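You operate a simulated robot arm through the tools that you are given. There is no shell and no other tool.

You run a simulated two-armed robot. Do the job below in one go: nothing can be reset, and whatever is moved stays where it is left.

Task
Leak-test the bottle in the test well; green well if it holds, red if it leaks.
Fine: purple plug in, white tap open, pump to 30-60 mbar, tap shut, hold 10 s, vent by the red button, plug back. Set down upright: small bottle.

Only the result counts: the job must be done as asked and must still hold three seconds after the hand-in. Knocking over, shifting, dropping, spilling or breaking anything else fails it.

Robot
Two 7-joint arms with two-finger parallel grippers on one trunk, on a base that drives. Base frame: it is fixed to the floor where the robot stands at the start and does not move with it; the origin is under the middle of the robot, x ahead of it, y to its left, z up. Readings come in m, rad, newtons and seconds.
The left shoulder is at the start at [0.06, 0.147, 0.543], the right one opposite. With the tool pointing down near the work surface each hand reaches from about 0.1 to 0.46 m from the robot's upright axis, wherever it stands, measured 20 degrees to its own side. Places, roughly: bleed tap [0, 3.4, 0.9]; blue knob [-0.3, 3.4, 0.9]; blue plug (2x2x5 cm) [0.3, 3.5, 0.9]; blue tap [-0.2, 3.3, 0.9]; bypass knob [1.7, 4.3, 1]; can valve [0.9, 3.9, 1.1]; cylinder valve [-0.7, 3.1, 1]; green plug (2x2x5 cm) [0.9, 3.8, 0.9]; hood knob [1.4, 4.2, 1]; orange plug [1.5, 4, 1]; purple plug (2x2x5 cm) [1, 3.9, 0.9]; purple port [1, 3.9, 0.9]; red knob [-0.4, 3.3, 0.9]; red plug (2x2x5 cm) [0.2, 3.5, 0.9]; red tap [-0.4, 3.3, 0.9]; regulator knob [-0.6, 2.9, 1]; small bottle [0, 3.25, 1]; span knob [0.7, 3.9, 1.1]; strap latch [-0.6, 3, 0.7]; teal plug [1.5, 4, 1]; teal tap [1.3, 4.2, 0.9]; time display [1.1, 4.1, 1.1]; vacuum switch [1.7, 4.3, 1]; vent button [1.3, 4.1, 0.9]; white tap [1.2, 4, 0.9]; yellow button [0.7, 3.9, 1]; yellow knob [-0.1, 3.5, 0.9]; yellow plug (2x2x5 cm) [0.4, 3.6, 0.9]; yellow tap [-0.1, 3.4, 0.9]. Payload 3.43 kg a hand.
Tool frame (each hand has its own): the origin (TCP) lies between the finger pads and is the grasp point; the fingertips stand 0.03 m ahead of it; z points along the fingers, y is the line along which they close. The gripper opens to 0.094 m. The fingers are 0.028 m wide and 0.01 m thick; the gripper's body (0.05 by 0.096 m) begins 0.055 m behind the TCP.
Orientation is that of the tool frame in the base frame, as a unit quaternion [x, y, z, w]. With the fingers straight down and closing along the base's y, the tool's x points along the base's -x, its y along +y and its z along -z.

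Tools
- The arms move only by the tool arm_command. It takes "left_commands", "right_commands" or both (then of equal length, played together; a hand with none holds still); each is a list of rows, each a list of 7 numbers: the finger opening in m, from 0 to 0.094, then the shift along the tool's x, y, z in m, then the turn, a rotation vector about the tool's x, y, z in rad. In form: [[gripper, x, y, z, ax, ay, az], ...]. A call has 1 to 20 rows; each row shifts and turns the commanded pose from where the row before left it, along the tool's axes as they then stand. A row lasts 0.2 s, in which the tool goes at most 0.05 m and 0.15 rad; a call with a longer step from one row to the next is refused whole, and so is a gripper value outside its range. Where a pose cannot be reached the arm comes as near as it can. A force on the tool above 40 N (or 10 N above the force at the start of the call, whichever is more), or a blocked arm, ends the call early, and 0.2 s more pass. Each finger travels about 0.072 m/s and halts on what it meets, pressing with about 37 N; the grip force reading is that of the motor and also rises with nothing between the fingers. The clock runs only during rows and for 0.2 s after the last one: add rows that do not move to give the fingers time. The reply holds the time, the measured pose of the TCP, the force on the tool along the base axes, the opening and the grip force, in the units named above and with some noise, with the torque about the TCP (base axes, N m) and any sound that the robot's microphone picked up.
- Cameras (640 x 400 px; columns grow to the right, rows downward): "scene" is now at [0.0715, 0.0097, 1.1955]; the picture's right is [0.02, -1.00, 0.00], its down [-0.45, -0.01, -0.89] and it looks along [0.89, 0.01, -0.45] (base axes); focal length 296 px, centre (320, 200). "left" rides on the left gripper at [0.076, -0.014, -0.103] in its tool frame; the picture's right is [0.18, 0.98, 0.00], its down [-0.75, 0.14, -0.64] and it looks along [-0.63, 0.12, 0.77] (tool axes); focal length 243 px, centre (320, 200). "right" rides on the right gripper at [0.076, 0.014, -0.102] in its tool frame; the picture's right is [-0.18, 0.98, 0.00], its down [-0.75, -0.14, -0.64] and it looks along [-0.63, -0.12, 0.77] (tool axes); focal length 243 px, centre (320, 200). There is no depth. A picture from a camera that has moved, and an enlarged one, comes with that camera's place and axes in the base frame and with its lens. The place of the scene camera against the robot may be out by one fixed shift of up to 0.018 m in any direction.
- camera(camera): a new picture of that camera. The clock stands still meanwhile.
- slide_trunk(by): slides the trunk up (or, below 0, down) by that many m; the arms and the scene camera ride with it, the base frame stays. It gives what a move gives, with no picture.
- base_move(legs): drives the robot by 1 to 6 legs, each [ahead, left, turn to the left] in m, m and rad, along the robot's own axes; the way and the turn of a leg run together, so that a leg with both is an arc; at most 1.5 m and 3.142 rad a leg. The arms and the cameras ride along, it lands a little off, and it stops where it bumps. It gives what a move gives.
- pan_tilt(pan, tilt): turns the head with the scene camera to pan (to the left, within 1.501 rad either way) and tilt (down, from -0.506 to 1.204), counted from straight ahead of the robot. It gives what a move gives.
- close_up(camera, box): a new picture of the part [left, top, right, bottom] of that camera's present view, enlarged. The clock stands still meanwhile.
- close_job(): hands the job in; it is judged then, once.

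Nothing tells you exact positions but the pictures and the camera data. Unless the task says otherwise, let go and move clear before handing in.

The tools are called after "Request:" as a command line: name --argument value ..., lists and objects as JSON in quotes. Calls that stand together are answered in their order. arm_command: Moves the arms, as the interface text tells. Its arguments: {"type":"object","properties":{"left_commands":{"type":"array","items":{"type":"array","items":{"type":"number"}}},"right_commands":{"type":"array","items":{"type":"array","items":{"type":"number"}}}},"required":[]} The other tools are called the same way: slide_trunk (by) slides the trunk up or down; base_move (legs) drives the base; pan_tilt (pan, tilt) turns the head that bears the scene camera; camera (camera) takes a picture; close_up (camera, box) takes an enlarged picture of a part of a camera's view; close_job () hands the job in.

At the start:

```text
clock: 0.0
left_tcp_pos: [0.275, 0.1471, 0.9992]
left_orientation: [0.0, 1.0, 0.0, 0.001]
left_contact_force: [-0.2, 0.0, -0.1]
left_ft_torque: [-0.01, 0.0, 0.0]
left_grip_width: 0.0941
left_finger_force: 0.0
right_tcp_pos: [0.295, -0.1019, 0.9992]
right_orientation: [0.0, 1.0, 0.0, -0.001]
right_contact_force: [0.3, -0.8, -0.2]
right_ft_torque: [0.01, 0.02, 0.0]
right_grip_width: 0.0939
right_finger_force: 0.1
trunk travel left (down, up): [-0.25, 0.0]
robot x, y, heading: [0.0009, -0.0002, 0.001]
head pan, tilt: [0.016, 0.469]
```

scene: 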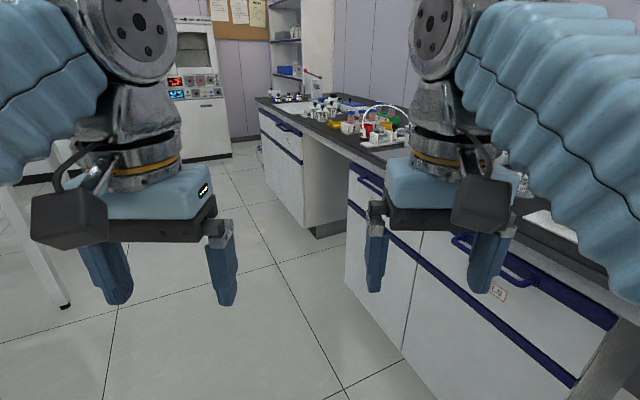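
right: 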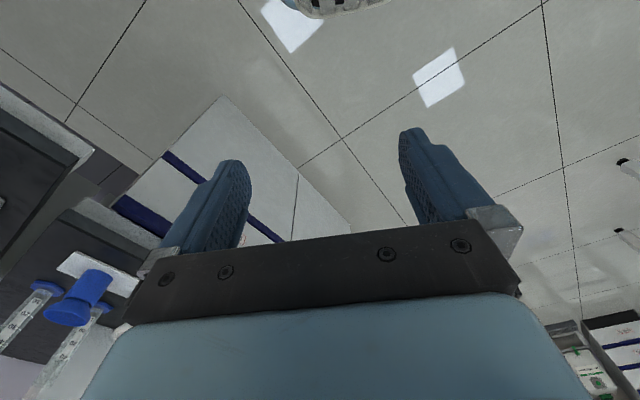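
left: 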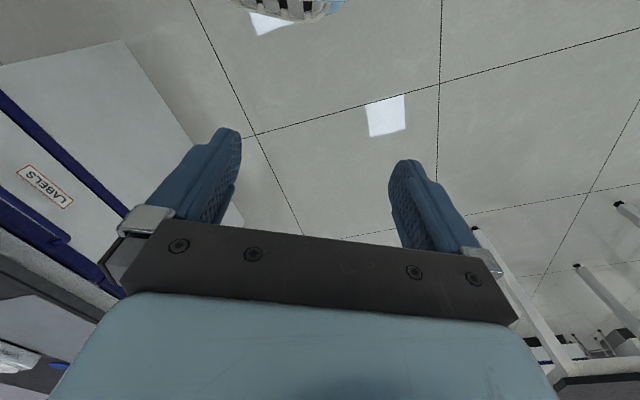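

I see a lab with a bench ahead and to the right; the places listed lie about 3–4 m to my left (+y). I'll turn the head left to look at the way before I drive.

Request:
pan_tilt --pan 1.4 --tilt 0.3

Request:
camera --camera "scene"

```text
clock: 1.5
left_tcp_pos: [0.2745, 0.1472, 0.9983]
left_orientation: [0.0, 1.0, 0.0, 0.001]
left_contact_force: [0.4, 0.5, -0.4]
left_ft_torque: [0.01, 0.02, 0.01]
left_grip_width: 0.0936
left_finger_force: 0.0
right_tcp_pos: [0.2949, -0.1016, 0.9995]
right_orientation: [0.0, 1.0, 0.0, 0.001]
right_contact_force: [0.4, 0.1, 0.0]
right_ft_torque: [0.0, 0.0, -0.01]
right_grip_width: 0.0941
right_finger_force: 0.1
trunk travel left (down, up): [-0.25, 0.0]
robot x, y, heading: [0.0021, -0.0003, 0.001]
head pan, tilt: [1.4, 0.3]
```

```text
taken
camera scene: at [-0.0041, 0.1002, 1.2112], right [0.99, -0.17, 0.0], down [-0.05, -0.29, -0.96], along [0.16, 0.94, -0.3], focal length 296 px, centre (320, 200)
```

scene: 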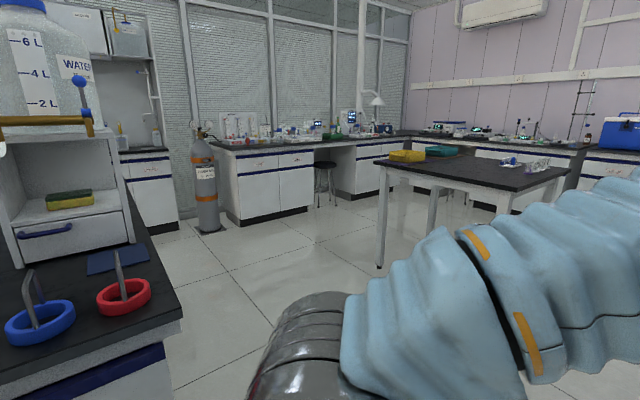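

I see the bench on the far side (left), with a gas cylinder, equipment and a stool. Let me zoom in to read where things are on it.

Request:
close_up --camera "scene" --box '[180, 80, 300, 155]'

Request:
close_up --camera "scene" --box '[290, 80, 410, 155]'

Request:
close_up --camera "scene" --box '[160, 100, 480, 300]'

```text
5.33 times, centred on (240, 118) of scene
camera zoom: at [-0.0041, 0.1002, 1.2112], right [0.99, -0.17, 0.0], down [-0.05, -0.29, -0.96], along [0.16, 0.94, -0.3], focal length 1576 px, centre (747, 640)
```

zoom: 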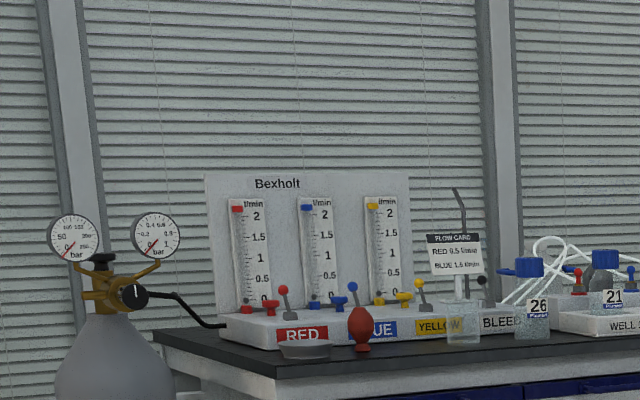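

```text
5.33 times, centred on (350, 118) of scene
camera zoom: at [-0.0041, 0.1002, 1.2112], right [0.99, -0.17, 0.0], down [-0.05, -0.29, -0.96], along [0.16, 0.94, -0.3], focal length 1576 px, centre (160, 640)
```

zoom: 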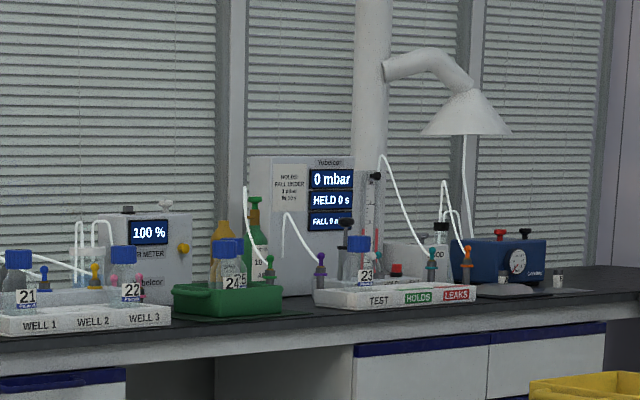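

```text
2.00 times, centred on (320, 200) of scene
camera zoom: at [-0.0041, 0.1002, 1.2112], right [0.99, -0.17, 0.0], down [-0.05, -0.29, -0.96], along [0.16, 0.94, -0.3], focal length 591 px, centre (320, 200)
```

zoom: 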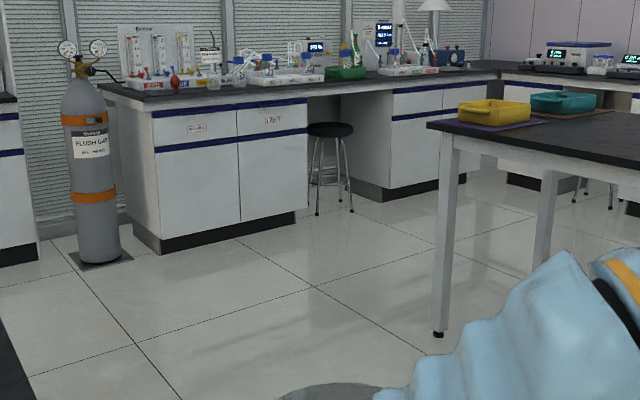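

The tester with bottle 23 (wells TEST / HOLDS / LEAKS) is on the far bench, which runs at about 27° to my axes; there is a table between. I'll drive ahead-left into the aisle and turn to face the bench.

Request:
base_move --legs '[[0.69, 0.52, 0], [0, 0, 2.04]]'

Request:
pan_tilt --pan 0 --tilt 0.35

Request:
camera --camera "scene"

```text
clock: 11.0
left_tcp_pos: [0.4355, 0.6938, 0.9987]
left_orientation: [0.852, -0.524, -0.001, -0.001]
left_contact_force: [-0.3, -0.7, -0.6]
left_ft_torque: [0.01, 0.0, 0.02]
left_grip_width: 0.094
left_finger_force: 0.1
right_tcp_pos: [0.6472, 0.822, 1.0003]
right_orientation: [0.852, -0.523, -0.001, 0.001]
right_contact_force: [-0.2, 0.3, 0.3]
right_ft_torque: [0.02, 0.0, 0.0]
right_grip_width: 0.0941
right_finger_force: 0.0
trunk travel left (down, up): [-0.25, 0.0]
robot x, y, heading: [0.6894, 0.5123, 2.043]
head pan, tilt: [1.4, 0.3]
```

```text
clock: 12.5
left_tcp_pos: [0.4356, 0.6929, 0.9993]
left_orientation: [0.851, -0.524, -0.001, 0.0]
left_contact_force: [0.2, 0.3, -0.3]
left_ft_torque: [0.02, 0.0, -0.01]
left_grip_width: 0.094
left_finger_force: 0.0
right_tcp_pos: [0.6477, 0.8222, 0.9996]
right_orientation: [0.852, -0.523, 0.0, 0.0]
right_contact_force: [0.1, 0.1, 0.4]
right_ft_torque: [0.01, -0.02, 0.01]
right_grip_width: 0.094
right_finger_force: 0.1
trunk travel left (down, up): [-0.25, 0.0]
robot x, y, heading: [0.6876, 0.5131, 2.04]
head pan, tilt: [0.0, 0.351]
```

```text
taken
camera scene: at [0.6717, 0.5785, 1.2065], right [0.89, 0.45, 0.0], down [0.16, -0.31, -0.94], along [-0.42, 0.84, -0.34], focal length 296 px, centre (320, 200)
```

scene: 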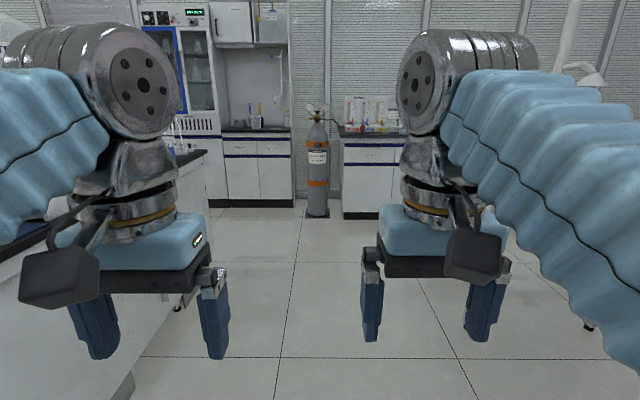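

The aisle ahead is clear, with the bench square in front. I'll go ahead about 1.9 m, then slide right along the bench toward the tester.

Request:
base_move --legs '[[1.4, 0, 0], [0.45, 0, 0], [0, -1.0, 0]]'

Request:
pan_tilt --pan -0.5 --tilt 0.35

Request:
camera --camera "scene"

```text
clock: 26.6
left_tcp_pos: [0.4833, 2.7977, 0.9986]
left_orientation: [0.853, -0.522, -0.001, -0.001]
left_contact_force: [0.7, -0.8, -0.5]
left_ft_torque: [0.04, 0.03, -0.01]
left_grip_width: 0.0942
left_finger_force: 0.1
right_tcp_pos: [0.6962, 2.9282, 0.9988]
right_orientation: [0.853, -0.523, 0.0, 0.001]
right_contact_force: [-0.1, -0.2, -0.1]
right_ft_torque: [0.01, 0.02, 0.05]
right_grip_width: 0.0941
right_finger_force: 0.2
trunk travel left (down, up): [-0.25, 0.0]
robot x, y, heading: [0.7417, 2.6168, 2.041]
head pan, tilt: [0.0, 0.351]
```

```text
clock: 27.5
left_tcp_pos: [0.4847, 2.7973, 0.9996]
left_orientation: [0.853, -0.522, -0.001, -0.001]
left_contact_force: [-0.2, -0.4, 1.0]
left_ft_torque: [0.0, -0.01, -0.01]
left_grip_width: 0.0942
left_finger_force: 0.1
right_tcp_pos: [0.6957, 2.9278, 1.0]
right_orientation: [0.853, -0.523, 0.0, 0.0]
right_contact_force: [-0.1, 0.0, 0.4]
right_ft_torque: [0.0, 0.0, -0.04]
right_grip_width: 0.0941
right_finger_force: 0.0
trunk travel left (down, up): [-0.25, 0.0]
robot x, y, heading: [0.7434, 2.6187, 2.04]
head pan, tilt: [-0.499, 0.351]
```

```text
taken
camera scene: at [0.7655, 2.6934, 1.2065], right [1.0, -0.03, 0.0], down [-0.01, -0.34, -0.94], along [0.03, 0.94, -0.34], focal length 296 px, centre (320, 200)
```

scene: 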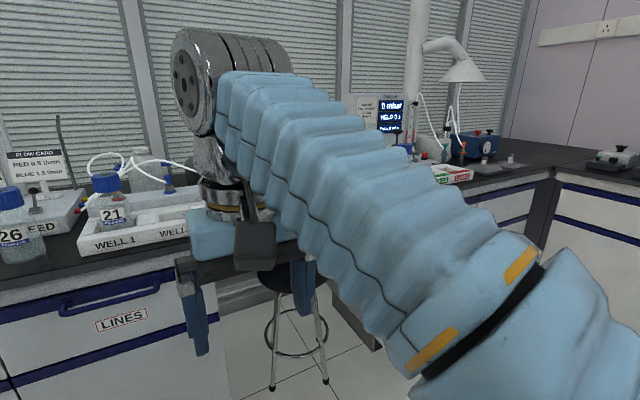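

I'm in front of the bench near wells 1–3; the tester with the displays is further right. I'll slide another metre right.

Request:
base_move --legs '[[0, -1.0, 0]]'

Request:
pan_tilt --pan 0 --tilt 0.35

Request:
camera --camera "scene"

```text
clock: 32.7
left_tcp_pos: [1.3808, 3.2568, 0.9993]
left_orientation: [0.854, -0.52, -0.001, 0.0]
left_contact_force: [0.5, -0.7, -0.6]
left_ft_torque: [0.0, 0.01, -0.01]
left_grip_width: 0.0942
left_finger_force: 0.0
right_tcp_pos: [1.593, 3.3881, 1.0008]
right_orientation: [0.854, -0.52, 0.001, 0.0]
right_contact_force: [-0.3, -0.5, 0.2]
right_ft_torque: [0.01, -0.03, 0.0]
right_grip_width: 0.0939
right_finger_force: 0.1
trunk travel left (down, up): [-0.25, 0.0]
robot x, y, heading: [1.6376, 3.0751, 2.045]
head pan, tilt: [-0.499, 0.351]
```

```text
clock: 33.7
left_tcp_pos: [1.3811, 3.2568, 0.9988]
left_orientation: [0.854, -0.52, 0.0, -0.002]
left_contact_force: [-0.5, -0.9, 0.1]
left_ft_torque: [0.02, 0.0, 0.01]
left_grip_width: 0.0941
left_finger_force: 0.1
right_tcp_pos: [1.5924, 3.3879, 0.9994]
right_orientation: [0.855, -0.519, -0.001, 0.0]
right_contact_force: [0.7, 0.1, 0.2]
right_ft_torque: [0.02, 0.03, 0.02]
right_grip_width: 0.094
right_finger_force: 0.1
trunk travel left (down, up): [-0.25, 0.0]
robot x, y, heading: [1.6365, 3.0791, 2.055]
head pan, tilt: [0.0, 0.351]
```

```text
taken
camera scene: at [1.6184, 3.1443, 1.2065], right [0.89, 0.46, 0.0], down [0.16, -0.31, -0.94], along [-0.43, 0.83, -0.34], focal length 296 px, centre (320, 200)
```

scene: 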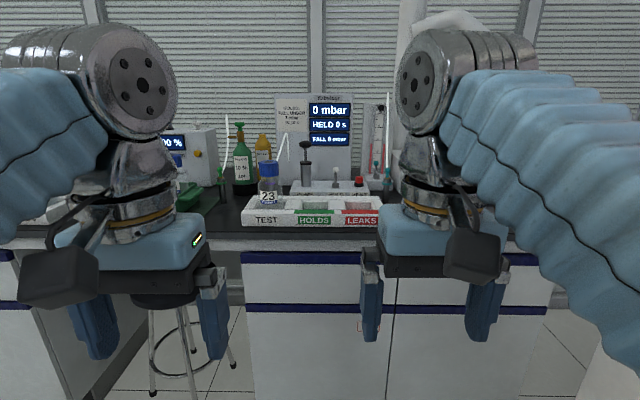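

Now I face the tester: bottle 23 in the TEST well, green HOLDS and red LEAKS wells to its right, a pump, the white tap and red button behind. I'll zoom in to read everything.

Request:
close_up --camera "scene" --box '[200, 80, 400, 205]'

Request:
close_up --camera "scene" --box '[230, 150, 390, 250]'

Request:
close_up --camera "scene" --box '[270, 90, 360, 146]'

```text
3.20 times, centred on (300, 142) of scene
camera zoom: at [1.6184, 3.1443, 1.2065], right [0.89, 0.46, 0.0], down [0.16, -0.31, -0.94], along [-0.43, 0.83, -0.34], focal length 946 px, centre (384, 384)
```

zoom: 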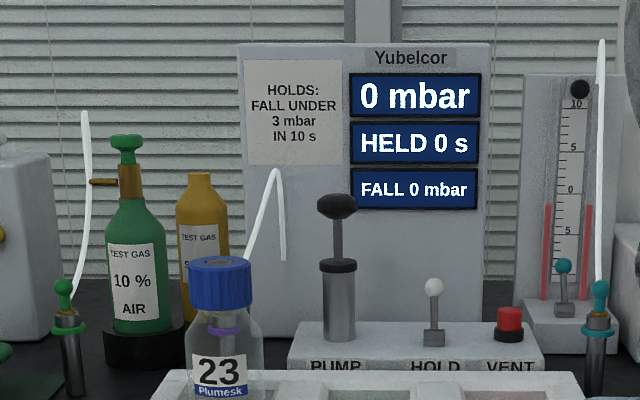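

```text
4.00 times, centred on (310, 200) of scene
camera zoom: at [1.6184, 3.1443, 1.2065], right [0.89, 0.46, 0.0], down [0.16, -0.31, -0.94], along [-0.43, 0.83, -0.34], focal length 1182 px, centre (360, 200)
```

zoom: 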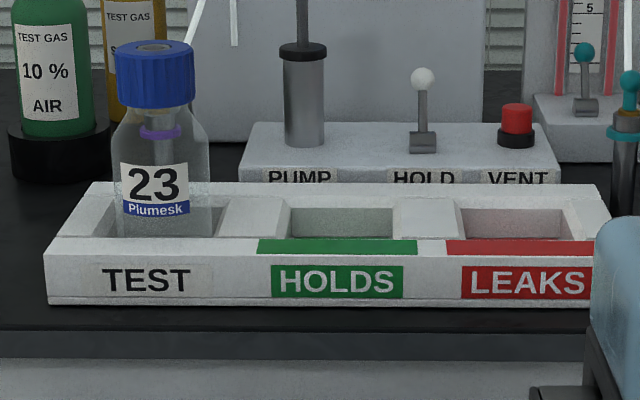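

```text
7.11 times, centred on (315, 118) of scene
camera zoom: at [1.6184, 3.1443, 1.2065], right [0.89, 0.46, 0.0], down [0.16, -0.31, -0.94], along [-0.43, 0.83, -0.34], focal length 2101 px, centre (356, 783)
```

zoom: 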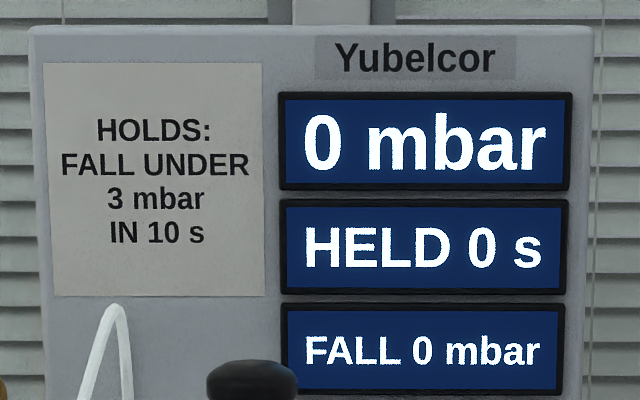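

The card reads "HOLDS: FALL UNDER 3 mbar IN 10 s", and all three displays read 0. The purple plug seems parked behind bottle 23. Before driving closer I'll raise both hands so they clear the bottle and pump.

Request:
arm_command --left_commands '[[0.094, 0, 0, -0.04, 0, 0, 0], [0.094, 0, 0, -0.04, 0, 0, 0], [0.094, 0, 0, -0.04, 0, 0, 0], [0.094, 0, 0, -0.04, 0, 0, 0]]' --right_commands '[[0.094, 0, 0, -0.04, 0, 0, 0], [0.094, 0, 0, -0.04, 0, 0, 0], [0.094, 0, 0, -0.04, 0, 0, 0], [0.094, 0, 0, -0.04, 0, 0, 0]]'

Request:
camera --camera "scene"

Request:
camera --camera "left"

Request:
camera --camera "right"

```text
clock: 34.7
left_tcp_pos: [1.3803, 3.2564, 0.9988]
left_orientation: [0.855, -0.519, 0.0, -0.001]
left_contact_force: [-0.7, 0.5, -0.5]
left_ft_torque: [-0.01, -0.01, -0.04]
left_grip_width: 0.0941
left_finger_force: 0.0
left hand out of reach, approached as far as the arm can: row 1, 2, 3, 4
right_tcp_pos: [1.5921, 3.3872, 1.0043]
right_orientation: [0.855, -0.519, -0.004, 0.0]
right_contact_force: [0.1, 0.0, 0.8]
right_ft_torque: [0.06, -0.05, 0.0]
right_grip_width: 0.0938
right_finger_force: 0.1
right hand out of reach, approached as far as the arm can: row 1, 2, 3, 4
trunk travel left (down, up): [-0.25, 0.0]
robot x, y, heading: [1.6379, 3.0772, 2.041]
head pan, tilt: [0.0, 0.351]
```

```text
taken
camera scene: at [1.6178, 3.1437, 1.2065], right [0.89, 0.46, 0.0], down [0.16, -0.3, -0.94], along [-0.43, 0.83, -0.34], focal length 296 px, centre (320, 200)
```

scene: 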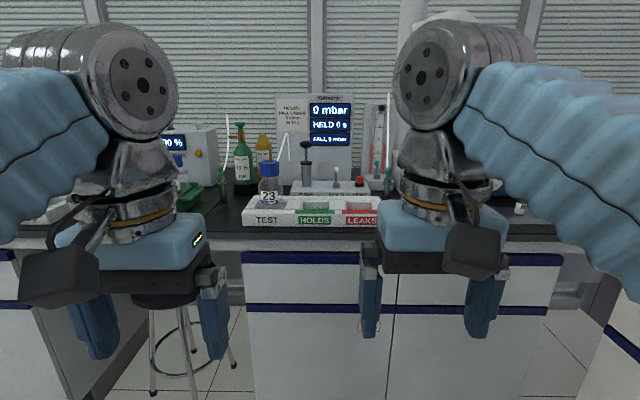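

```text
taken
camera left: at [1.4279, 3.1963, 1.1021], right [-0.79, -0.62, 0.0], down [-0.47, 0.6, 0.64], along [-0.39, 0.51, -0.77], focal length 243 px, centre (320, 200)
```

left: 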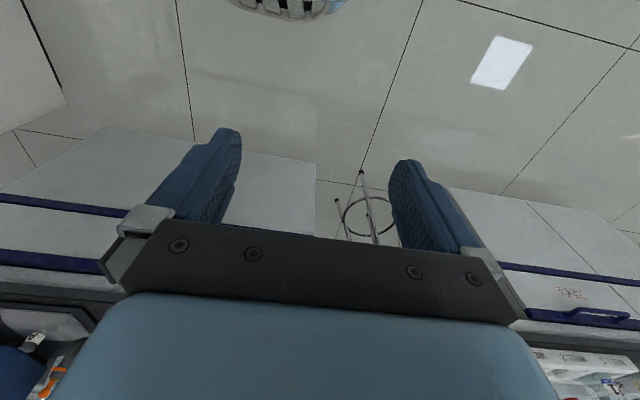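

```text
taken
camera right: at [1.6126, 3.3123, 1.1056], right [-0.96, -0.29, 0.0], down [-0.22, 0.73, 0.65], along [-0.19, 0.62, -0.76], focal length 243 px, centre (320, 200)
```

right: 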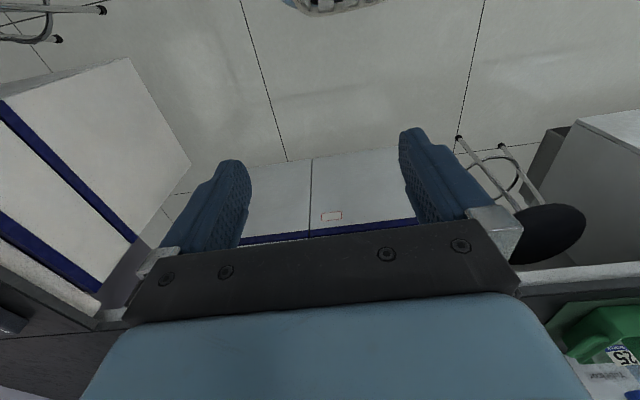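

The hands can't rise with the tool straight down, so I'll have to tilt them forward for height and reach. First I'll look down to see the base against the bench and get a clearer idea of distances.

Request:
pan_tilt --pan 0 --tilt 1.0

Request:
camera --camera "scene"

```text
clock: 35.7
left_tcp_pos: [1.3805, 3.2571, 0.9995]
left_orientation: [0.854, -0.52, -0.001, -0.001]
left_contact_force: [-0.4, 0.9, 0.3]
left_ft_torque: [-0.02, 0.02, 0.0]
left_grip_width: 0.094
left_finger_force: 0.0
right_tcp_pos: [1.591, 3.3876, 1.0046]
right_orientation: [0.855, -0.519, -0.003, -0.001]
right_contact_force: [0.2, 0.2, -0.3]
right_ft_torque: [-0.02, 0.02, 0.0]
right_grip_width: 0.0941
right_finger_force: 0.1
trunk travel left (down, up): [-0.25, 0.0]
robot x, y, heading: [1.6374, 3.0779, 2.05]
head pan, tilt: [0.0, 1.0]
```

```text
taken
camera scene: at [1.6291, 3.1234, 1.1517], right [0.89, 0.46, 0.0], down [0.39, -0.75, -0.54], along [-0.25, 0.48, -0.84], focal length 296 px, centre (320, 200)
```

scene: 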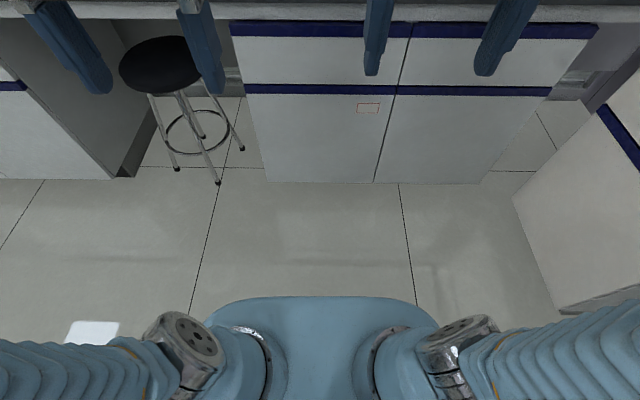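

I estimate the bench front at about 0.85 m ahead of my axis, its top near z 0.83, the tray 0.04 high, and bottle 23's cap top near z 1.0. I'll drive 0.3 m closer and spread the hands for a clear view.

Request:
base_move --legs '[[0.3, 0, 0]]'

Request:
arm_command --left_commands '[[0.094, 0, 0.04, 0, 0, 0, 0], [0.094, 0, 0.04, 0, 0, 0, 0], [0.094, 0, 0.04, 0, 0, 0, 0]]' --right_commands '[[0.094, 0, -0.04, 0, 0, 0, 0], [0.094, 0, -0.04, 0, 0, 0, 0], [0.094, 0, -0.04, 0, 0, 0, 0]]'

Request:
pan_tilt --pan 0 --tilt 0.5

Request:
camera --camera "scene"

```text
clock: 37.7
left_tcp_pos: [1.2434, 3.5202, 0.9991]
left_orientation: [0.854, -0.52, 0.0, -0.001]
left_contact_force: [0.1, 0.0, 0.2]
left_ft_torque: [0.04, 0.01, 0.03]
left_grip_width: 0.0941
left_finger_force: 0.1
right_tcp_pos: [1.4536, 3.6535, 1.0029]
right_orientation: [0.854, -0.52, -0.003, -0.002]
right_contact_force: [-0.6, 0.4, -0.1]
right_ft_torque: [0.0, 0.01, -0.04]
right_grip_width: 0.0937
right_finger_force: 0.2
trunk travel left (down, up): [-0.25, 0.0]
robot x, y, heading: [1.5007, 3.3452, 2.05]
head pan, tilt: [0.0, 1.0]
```

```text
clock: 38.5
left_tcp_pos: [1.1383, 3.4656, 1.0007]
left_orientation: [0.855, -0.519, -0.001, -0.001]
left_contact_force: [-0.2, -0.1, -0.6]
left_ft_torque: [0.02, 0.03, 0.02]
left_grip_width: 0.0939
left_finger_force: 0.1
right_tcp_pos: [1.5572, 3.7084, 1.0039]
right_orientation: [0.855, -0.518, -0.003, -0.001]
right_contact_force: [0.0, 0.7, 0.4]
right_ft_torque: [-0.02, 0.01, 0.0]
right_grip_width: 0.0937
right_finger_force: 0.0
right hand out of reach, approached as far as the arm can: row 3
trunk travel left (down, up): [-0.25, 0.0]
robot x, y, heading: [1.5005, 3.3436, 2.05]
head pan, tilt: [0.0, 1.0]
```

```text
clock: 39.5
left_tcp_pos: [1.1381, 3.4653, 1.0002]
left_orientation: [0.855, -0.519, -0.001, -0.001]
left_contact_force: [-1.0, -0.1, -0.5]
left_ft_torque: [0.01, -0.02, 0.02]
left_grip_width: 0.094
left_finger_force: 0.1
right_tcp_pos: [1.5585, 3.7082, 1.0026]
right_orientation: [0.854, -0.52, -0.003, -0.001]
right_contact_force: [0.5, -0.5, -0.7]
right_ft_torque: [0.0, 0.01, -0.02]
right_grip_width: 0.0938
right_finger_force: 0.0
trunk travel left (down, up): [-0.25, 0.0]
robot x, y, heading: [1.5005, 3.3448, 2.053]
head pan, tilt: [0.0, 0.499]
```

```text
taken
camera scene: at [1.4824, 3.4066, 1.1927], right [0.89, 0.46, 0.0], down [0.22, -0.43, -0.88], along [-0.4, 0.78, -0.48], focal length 296 px, centre (320, 200)
```

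scene: 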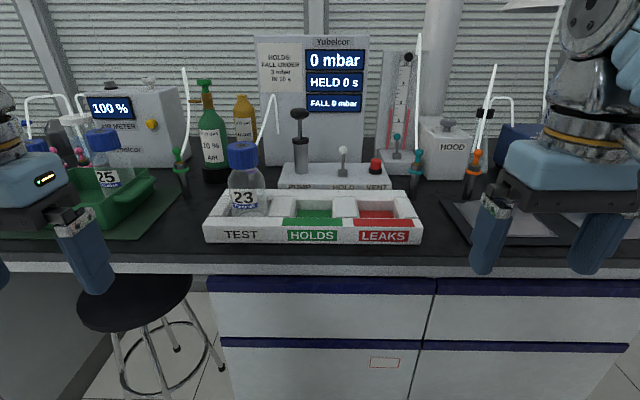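

A clear view now. I'll zoom in on the bottle/plug area and on the pump, tap and vent button.

Request:
close_up --camera "scene" --box '[190, 110, 318, 190]'

Request:
close_up --camera "scene" --box '[270, 90, 430, 190]'

Request:
close_up --camera "scene" --box '[195, 170, 435, 260]'

```text
5.00 times, centred on (254, 150) of scene
camera zoom: at [1.4824, 3.4066, 1.1927], right [0.89, 0.46, 0.0], down [0.22, -0.43, -0.88], along [-0.4, 0.78, -0.48], focal length 1477 px, centre (650, 450)
```

zoom: 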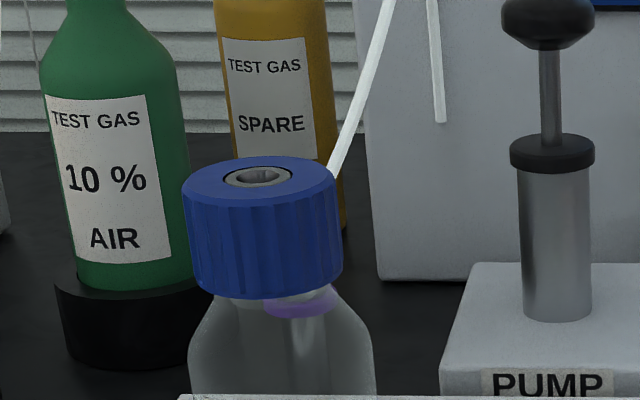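

```text
4.00 times, centred on (350, 140) of scene
camera zoom: at [1.4824, 3.4066, 1.1927], right [0.89, 0.46, 0.0], down [0.22, -0.43, -0.88], along [-0.4, 0.78, -0.48], focal length 1182 px, centre (200, 440)
```

zoom: 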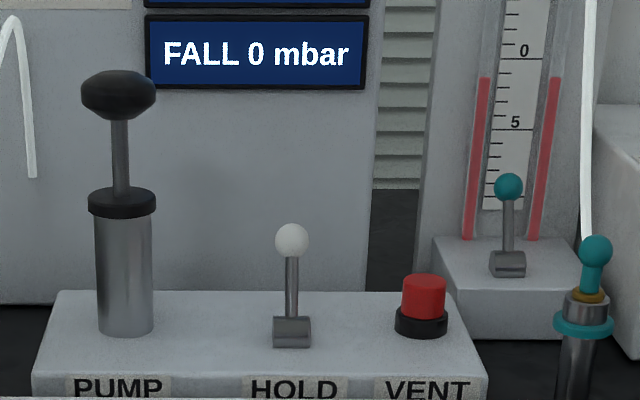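

```text
2.67 times, centred on (315, 215) of scene
camera zoom: at [1.4824, 3.4066, 1.1927], right [0.89, 0.46, 0.0], down [0.22, -0.43, -0.88], along [-0.4, 0.78, -0.48], focal length 788 px, centre (333, 160)
```

zoom: 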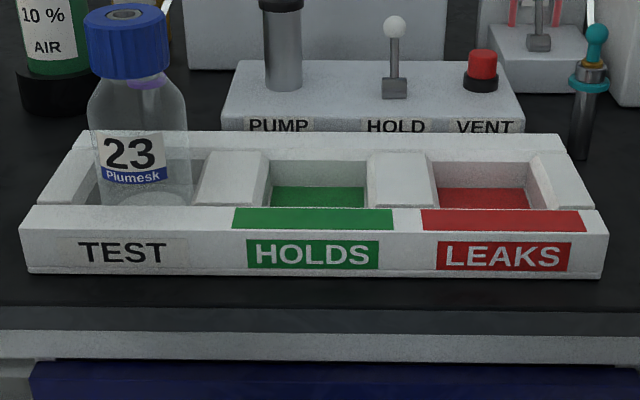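

Triangulating from the two views: cap top at z≈1.02, bench top z≈0.86, tap ball z≈0.96, pump knob z≈1.05, and the purple plug is parked about 12 cm behind the bottle. To get over the bottle without the wrist camera hitting it, I'd like the left hand yawed by 180°; I'll test that in free space first.

Request:
arm_command --left_commands '[[0.094, 0, 0, 0, 0, 0, 0.15], [0.094, 0, 0, 0, 0, 0, 0.15], [0.094, 0, 0, 0, 0, 0, 0.15], [0.094, 0, 0, 0, 0, 0, 0.15], [0.094, 0, 0, 0, 0, 0, 0.15], [0.094, 0, 0, 0, 0, 0, 0.15], [0.094, 0, 0, 0, 0, 0, 0.15], [0.094, 0, 0, 0, 0, 0, 0.15], [0.094, 0, 0, 0, 0, 0, 0.15], [0.094, 0, 0, 0, 0, 0, 0.15]]'

Request:
camera --camera "scene"

```text
clock: 41.6
left_tcp_pos: [1.1364, 3.4654, 0.9989]
left_orientation: [-0.269, 0.963, 0.0, 0.0]
left_contact_force: [0.6, 0.4, 0.2]
left_ft_torque: [0.0, -0.02, 0.02]
left_grip_width: 0.0943
left_finger_force: 0.2
right_tcp_pos: [1.5574, 3.7084, 1.0025]
right_orientation: [0.854, -0.52, -0.004, -0.001]
right_contact_force: [0.3, 0.7, -0.3]
right_ft_torque: [-0.01, 0.03, -0.02]
right_grip_width: 0.0938
right_finger_force: 0.0
trunk travel left (down, up): [-0.25, 0.0]
robot x, y, heading: [1.5023, 3.3465, 2.046]
head pan, tilt: [0.0, 0.499]
```

```text
taken
camera scene: at [1.4824, 3.4066, 1.1928], right [0.89, 0.46, 0.0], down [0.22, -0.42, -0.88], along [-0.4, 0.78, -0.48], focal length 296 px, centre (320, 200)
```

scene: 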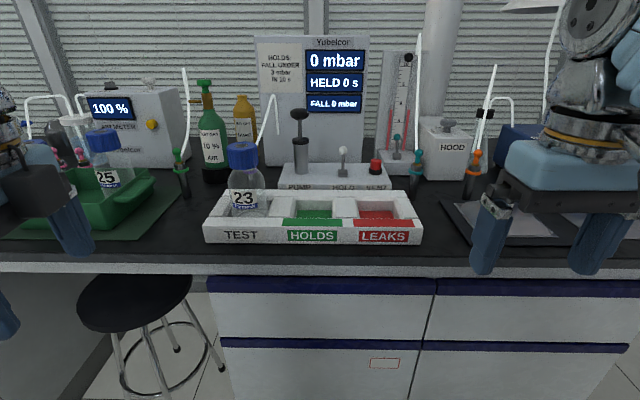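

The 90° yaw works without complaint (camera now on the left side). I'll continue to the full 180°.

Request:
arm_command --left_commands '[[0.094, 0, 0, 0, 0, 0, 0.15], [0.094, 0, 0, 0, 0, 0, 0.15], [0.094, 0, 0, 0, 0, 0, 0.15], [0.094, 0, 0, 0, 0, 0, 0.15], [0.094, 0, 0, 0, 0, 0, 0.15], [0.094, 0, 0, 0, 0, 0, 0.15], [0.094, 0, 0, 0, 0, 0, 0.15], [0.094, 0, 0, 0, 0, 0, 0.15], [0.094, 0, 0, 0, 0, 0, 0.15], [0.094, 0, 0, 0, 0, 0, 0.15], [0.094, 0, 0, 0, 0, 0, 0.1416]]'

Request:
camera --camera "left"

```text
clock: 44.0
left_tcp_pos: [1.1382, 3.4723, 0.9878]
left_orientation: [0.519, 0.855, 0.0, -0.002]
left_contact_force: [0.2, -0.4, 0.5]
left_ft_torque: [0.0, -0.01, -0.02]
left_grip_width: 0.0939
left_finger_force: 0.0
left hand out of reach, approached as far as the arm can: row 10, 11
right_tcp_pos: [1.5572, 3.7081, 1.002]
right_orientation: [0.854, -0.519, -0.003, -0.001]
right_contact_force: [1.1, -0.4, -0.5]
right_ft_torque: [0.02, 0.0, 0.02]
right_grip_width: 0.0941
right_finger_force: 0.0
trunk travel left (down, up): [-0.25, 0.0]
robot x, y, heading: [1.4991, 3.3441, 2.048]
head pan, tilt: [0.0, 0.499]
```

```text
taken
camera left: at [1.09, 3.5339, 1.091], right [0.79, 0.62, 0.0], down [0.47, -0.6, 0.64], along [0.4, -0.5, -0.77], focal length 243 px, centre (320, 200)
```

left: 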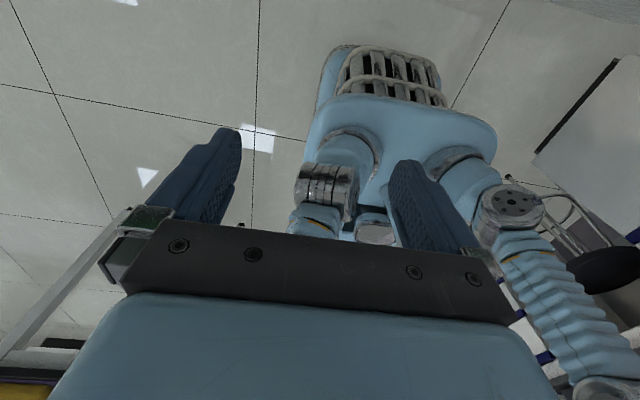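

The left hand can yaw fully, with only a small loss of height. Now I'll test tilting it forward while reaching out over the bench edge (clear space to the left of the tray).

Request:
arm_command --left_commands '[[0.094, 0.04, 0, 0, 0, 0.15, 0], [0.094, 0.0396, 0, 0.006, 0, 0.15, 0], [0.094, 0.0382, 0, 0.0118, 0, 0.15, 0], [0.094, 0.036, 0, 0.0174, 0, 0.15, 0]]'

Request:
camera --camera "scene"

```text
clock: 45.0
left_tcp_pos: [1.0627, 3.615, 0.9891]
left_orientation: [0.495, 0.816, 0.155, -0.254]
left_contact_force: [-0.1, 0.1, 0.6]
left_ft_torque: [-0.05, -0.01, 0.02]
left_grip_width: 0.0937
left_finger_force: 0.0
right_tcp_pos: [1.5574, 3.7079, 1.0032]
right_orientation: [0.855, -0.519, -0.003, -0.001]
right_contact_force: [0.5, -0.9, -0.1]
right_ft_torque: [-0.03, 0.03, -0.05]
right_grip_width: 0.0939
right_finger_force: 0.0
trunk travel left (down, up): [-0.25, 0.0]
robot x, y, heading: [1.5033, 3.343, 2.049]
head pan, tilt: [0.0, 0.499]
```

```text
taken
camera scene: at [1.4824, 3.4065, 1.1928], right [0.89, 0.46, 0.0], down [0.22, -0.42, -0.88], along [-0.4, 0.78, -0.48], focal length 296 px, centre (320, 200)
```

scene: 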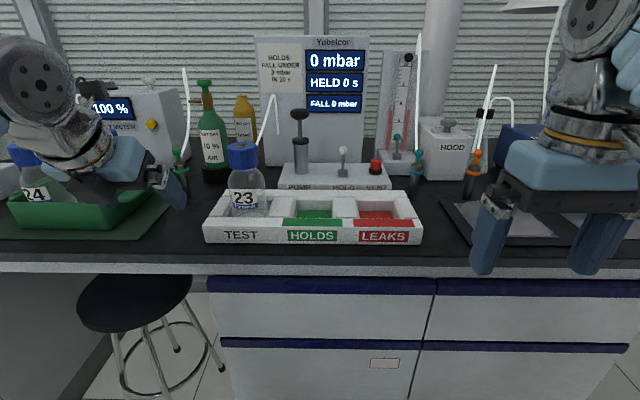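

Tilt of 0.6 rad works and lets the hand reach. Now I'll test how high it can go in this attitude, since the plug must clear the cap top.

Request:
arm_command --left_commands '[[0.094, 0.0226, 0, -0.033, 0, 0, 0], [0.094, 0.0226, 0, -0.033, 0, 0, 0], [0.094, 0.0226, 0, -0.033, 0, 0, 0]]'

Request:
camera --camera "left"

```text
clock: 45.9
left_tcp_pos: [1.0641, 3.6157, 1.1068]
left_orientation: [0.495, 0.817, 0.154, -0.252]
left_contact_force: [0.1, 0.1, 0.1]
left_ft_torque: [-0.01, -0.02, 0.0]
left_grip_width: 0.0942
left_finger_force: 0.0
right_tcp_pos: [1.5577, 3.7103, 1.003]
right_orientation: [0.855, -0.519, -0.004, -0.001]
right_contact_force: [-0.3, 0.4, -0.1]
right_ft_torque: [0.02, 0.01, 0.0]
right_grip_width: 0.0941
right_finger_force: 0.1
trunk travel left (down, up): [-0.25, 0.0]
robot x, y, heading: [1.4981, 3.3426, 2.05]
head pan, tilt: [0.0, 0.499]
```

```text
taken
camera left: at [1.0493, 3.6136, 1.2353], right [0.8, 0.59, 0.1], down [0.58, -0.81, 0.1], along [0.15, -0.02, -0.99], focal length 243 px, centre (320, 200)
```

left: 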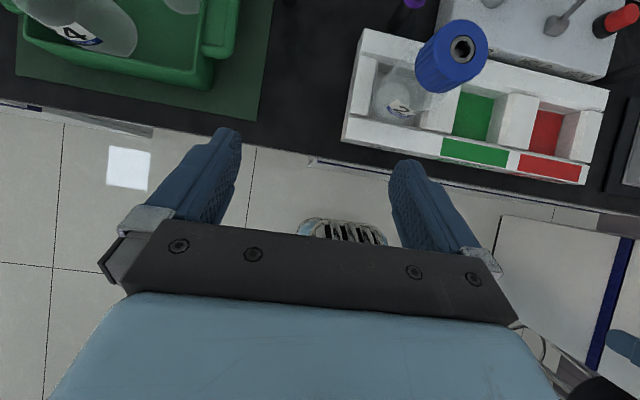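

The flipped, tilted left hand reaches z 1.107, and its camera looks straight down on the tray: cap hole, green and red wells, and the purple plug at the top edge. I'll drive 0.15 m closer and look again.

Request:
base_move --legs '[[0.15, 0, 0]]'

Request:
camera --camera "left"

Request:
camera --camera "scene"

```text
clock: 47.2
left_tcp_pos: [0.9958, 3.7495, 1.1062]
left_orientation: [0.496, 0.817, 0.152, -0.253]
left_contact_force: [0.0, 0.6, -0.3]
left_ft_torque: [0.01, -0.02, -0.02]
left_grip_width: 0.094
left_finger_force: 0.1
right_tcp_pos: [1.488, 3.8431, 1.0037]
right_orientation: [0.855, -0.519, -0.003, -0.002]
right_contact_force: [1.4, -0.1, -0.1]
right_ft_torque: [0.01, 0.02, -0.02]
right_grip_width: 0.0941
right_finger_force: 0.0
trunk travel left (down, up): [-0.25, 0.0]
robot x, y, heading: [1.4356, 3.4765, 2.049]
head pan, tilt: [0.0, 0.499]
```

```text
taken
camera left: at [0.9802, 3.7473, 1.2353], right [0.8, 0.59, 0.1], down [0.58, -0.81, 0.1], along [0.15, -0.02, -0.99], focal length 243 px, centre (320, 200)
```

left: 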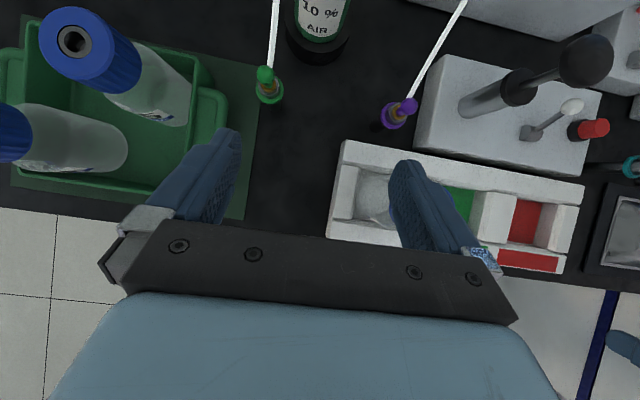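

```text
taken
camera scene: at [1.4132, 3.5402, 1.1928], right [0.89, 0.46, 0.0], down [0.22, -0.42, -0.88], along [-0.4, 0.78, -0.48], focal length 296 px, centre (320, 200)
```

scene: 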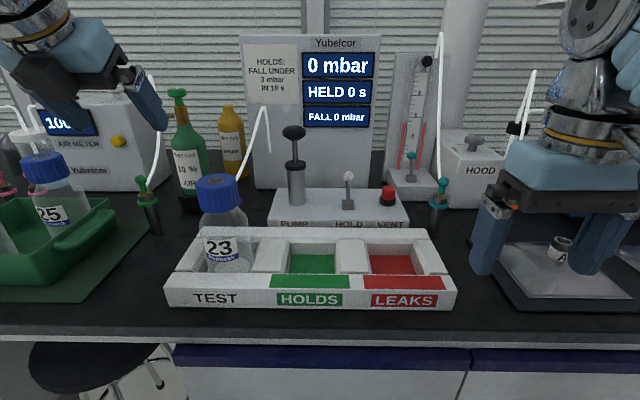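

The left camera now shows the purple plug seated in its ring holder (at about [1.04, 3.887]), with its hose leading back. I'll zoom in on it and on the tap from this view.

Request:
close_up --camera "left" --box '[350, 70, 446, 130]'

Request:
close_up --camera "left" --box '[440, 20, 640, 145]'

Request:
close_up --camera "scene" --box '[170, 120, 330, 220]'

Request:
close_up --camera "scene" --box '[300, 140, 460, 240]'

```text
6.67 times, centred on (398, 100) of left
camera zoom: at [0.9802, 3.7473, 1.2353], right [0.8, 0.59, 0.1], down [0.58, -0.81, 0.1], along [0.15, -0.02, -0.99], focal length 1618 px, centre (-200, 867)
```

zoom: 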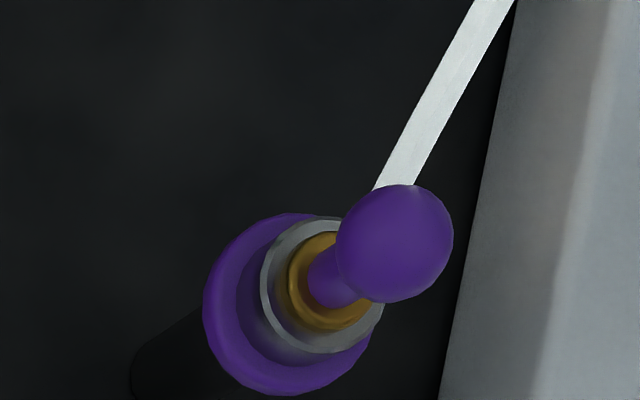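

```text
3.20 times, centred on (540, 82) of left
camera zoom: at [0.9802, 3.7473, 1.2353], right [0.8, 0.59, 0.1], down [0.58, -0.81, 0.1], along [0.15, -0.02, -0.99], focal length 776 px, centre (-384, 576)
```

zoom: 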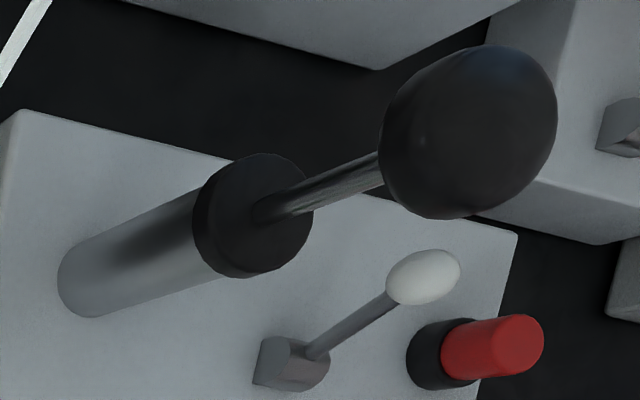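

```text
4.00 times, centred on (250, 170) of scene
camera zoom: at [1.4132, 3.5402, 1.1928], right [0.89, 0.46, 0.0], down [0.22, -0.42, -0.88], along [-0.4, 0.78, -0.48], focal length 1182 px, centre (600, 320)
```

zoom: 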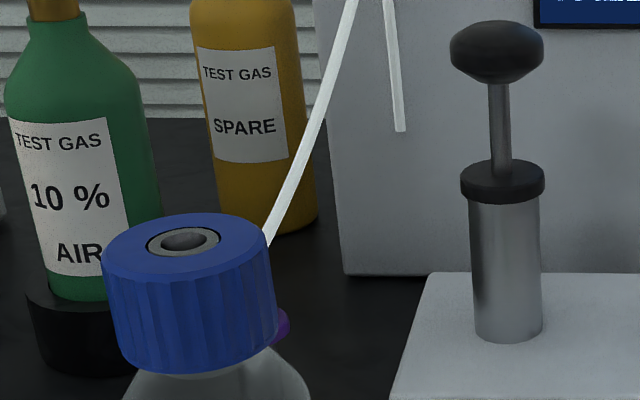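

```text
4.00 times, centred on (380, 190) of scene
camera zoom: at [1.4132, 3.5402, 1.1928], right [0.89, 0.46, 0.0], down [0.22, -0.42, -0.88], along [-0.4, 0.78, -0.48], focal length 1182 px, centre (80, 240)
```

zoom: 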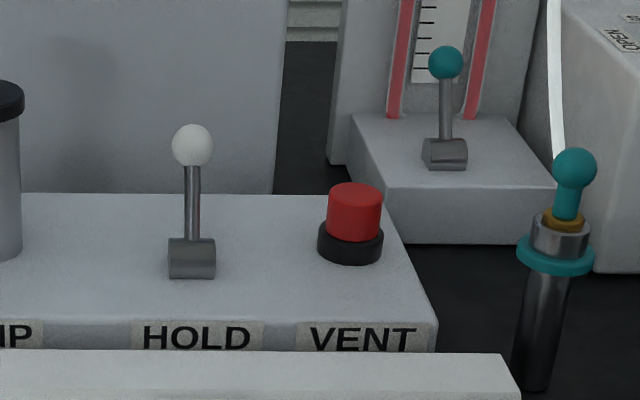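

The white tap's lever leans away from me (pivoting fore‑aft), and the plug is a 2 cm ball on a neck in a ring holder. I'll move the left hand at z≈1.107 to above the plug and check alignment with its downward camera.

Request:
arm_command --left_commands '[[0.07, 0.0275, 0.0343, 0.0188, 0, 0, 0], [0.06, 0.0275, 0.0343, 0.0188, 0, 0, 0], [0.06, 0.0275, 0.0343, 0.0188, 0, 0, 0]]'

Request:
camera --camera "left"

Request:
camera --camera "scene"

```text
clock: 48.0
left_tcp_pos: [1.0477, 3.8489, 1.1012]
left_orientation: [0.496, 0.817, 0.154, -0.252]
left_contact_force: [0.1, 0.4, -0.5]
left_ft_torque: [0.03, 0.03, 0.02]
left_grip_width: 0.0598
left_finger_force: 0.1
left hand out of reach, approached as far as the arm can: row 2, 3
right_tcp_pos: [1.489, 3.8426, 1.0018]
right_orientation: [0.855, -0.519, -0.003, -0.001]
right_contact_force: [0.2, 0.0, -0.2]
right_ft_torque: [-0.03, 0.04, 0.04]
right_grip_width: 0.0941
right_finger_force: 0.1
trunk travel left (down, up): [-0.25, 0.0]
robot x, y, heading: [1.4317, 3.477, 2.052]
head pan, tilt: [0.0, 0.499]
```

```text
taken
camera left: at [1.033, 3.8475, 1.2288], right [0.8, 0.59, 0.1], down [0.58, -0.81, 0.1], along [0.15, -0.02, -0.99], focal length 243 px, centre (320, 200)
```

left: 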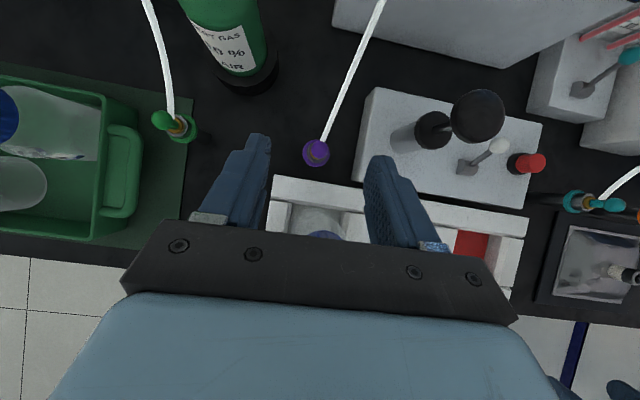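

```text
taken
camera scene: at [1.4131, 3.5404, 1.1928], right [0.89, 0.46, 0.0], down [0.22, -0.43, -0.88], along [-0.4, 0.78, -0.48], focal length 296 px, centre (320, 200)
```

scene: 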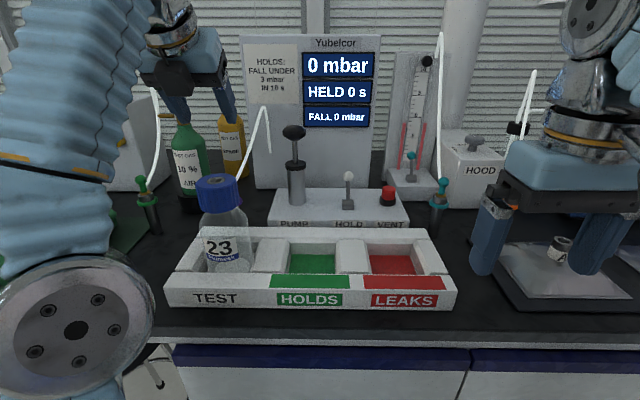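

The plug ball triangulates to about [1.038, 3.881, 0.973]; reach is fine lower down. I'll centre above it and descend part way, then check between the fingers.

Request:
arm_command --left_commands '[[0.06, 0.0182, 0.0062, 0.0318, 0, 0, 0], [0.06, -0.0202, 0, 0.0294, 0, 0, 0], [0.06, -0.0202, 0, 0.0294, 0, 0, 0]]'

Request:
camera --camera "left"

Request:
camera --camera "scene"

```text
clock: 48.8
left_tcp_pos: [1.0397, 3.8791, 1.0117]
left_orientation: [0.495, 0.817, 0.154, -0.253]
left_contact_force: [0.5, 0.8, 0.2]
left_ft_torque: [-0.05, -0.04, 0.0]
left_grip_width: 0.0601
left_finger_force: 0.0
left hand out of reach, approached as far as the arm can: row 1
right_tcp_pos: [1.4874, 3.8429, 1.0029]
right_orientation: [0.854, -0.52, -0.003, -0.001]
right_contact_force: [-0.5, -0.3, 0.3]
right_ft_torque: [-0.04, 0.0, 0.0]
right_grip_width: 0.0937
right_finger_force: 0.1
trunk travel left (down, up): [-0.25, 0.0]
robot x, y, heading: [1.427, 3.4809, 2.047]
head pan, tilt: [0.0, 0.499]
```

```text
taken
camera left: at [1.0236, 3.8778, 1.1383], right [0.8, 0.59, 0.11], down [0.58, -0.81, 0.1], along [0.15, -0.02, -0.99], focal length 243 px, centre (320, 200)
```

left: 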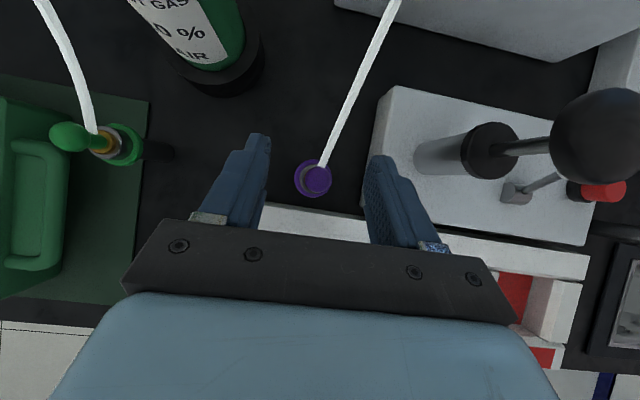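

```text
taken
camera scene: at [1.4132, 3.5403, 1.1928], right [0.89, 0.46, 0.0], down [0.22, -0.43, -0.88], along [-0.4, 0.78, -0.48], focal length 296 px, centre (320, 200)
```

scene: 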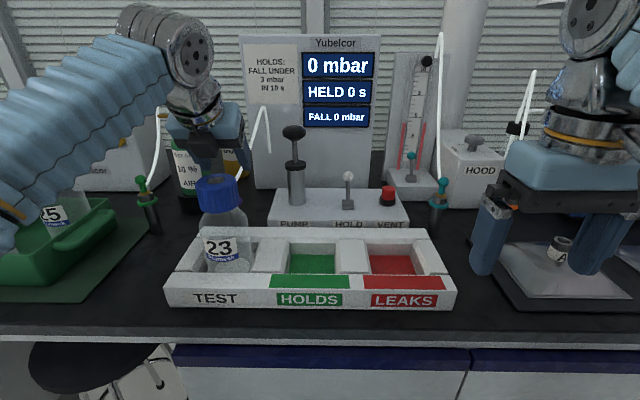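

Request:
close_up --camera "left" --box '[272, 150, 368, 210]'

```text
6.67 times, centred on (320, 180) of left
camera zoom: at [1.0236, 3.8778, 1.1383], right [0.8, 0.59, 0.11], down [0.58, -0.81, 0.1], along [0.15, -0.02, -0.99], focal length 1618 px, centre (320, 333)
```

zoom: 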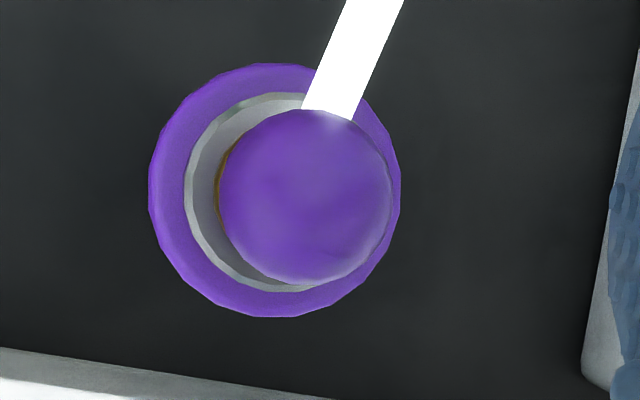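

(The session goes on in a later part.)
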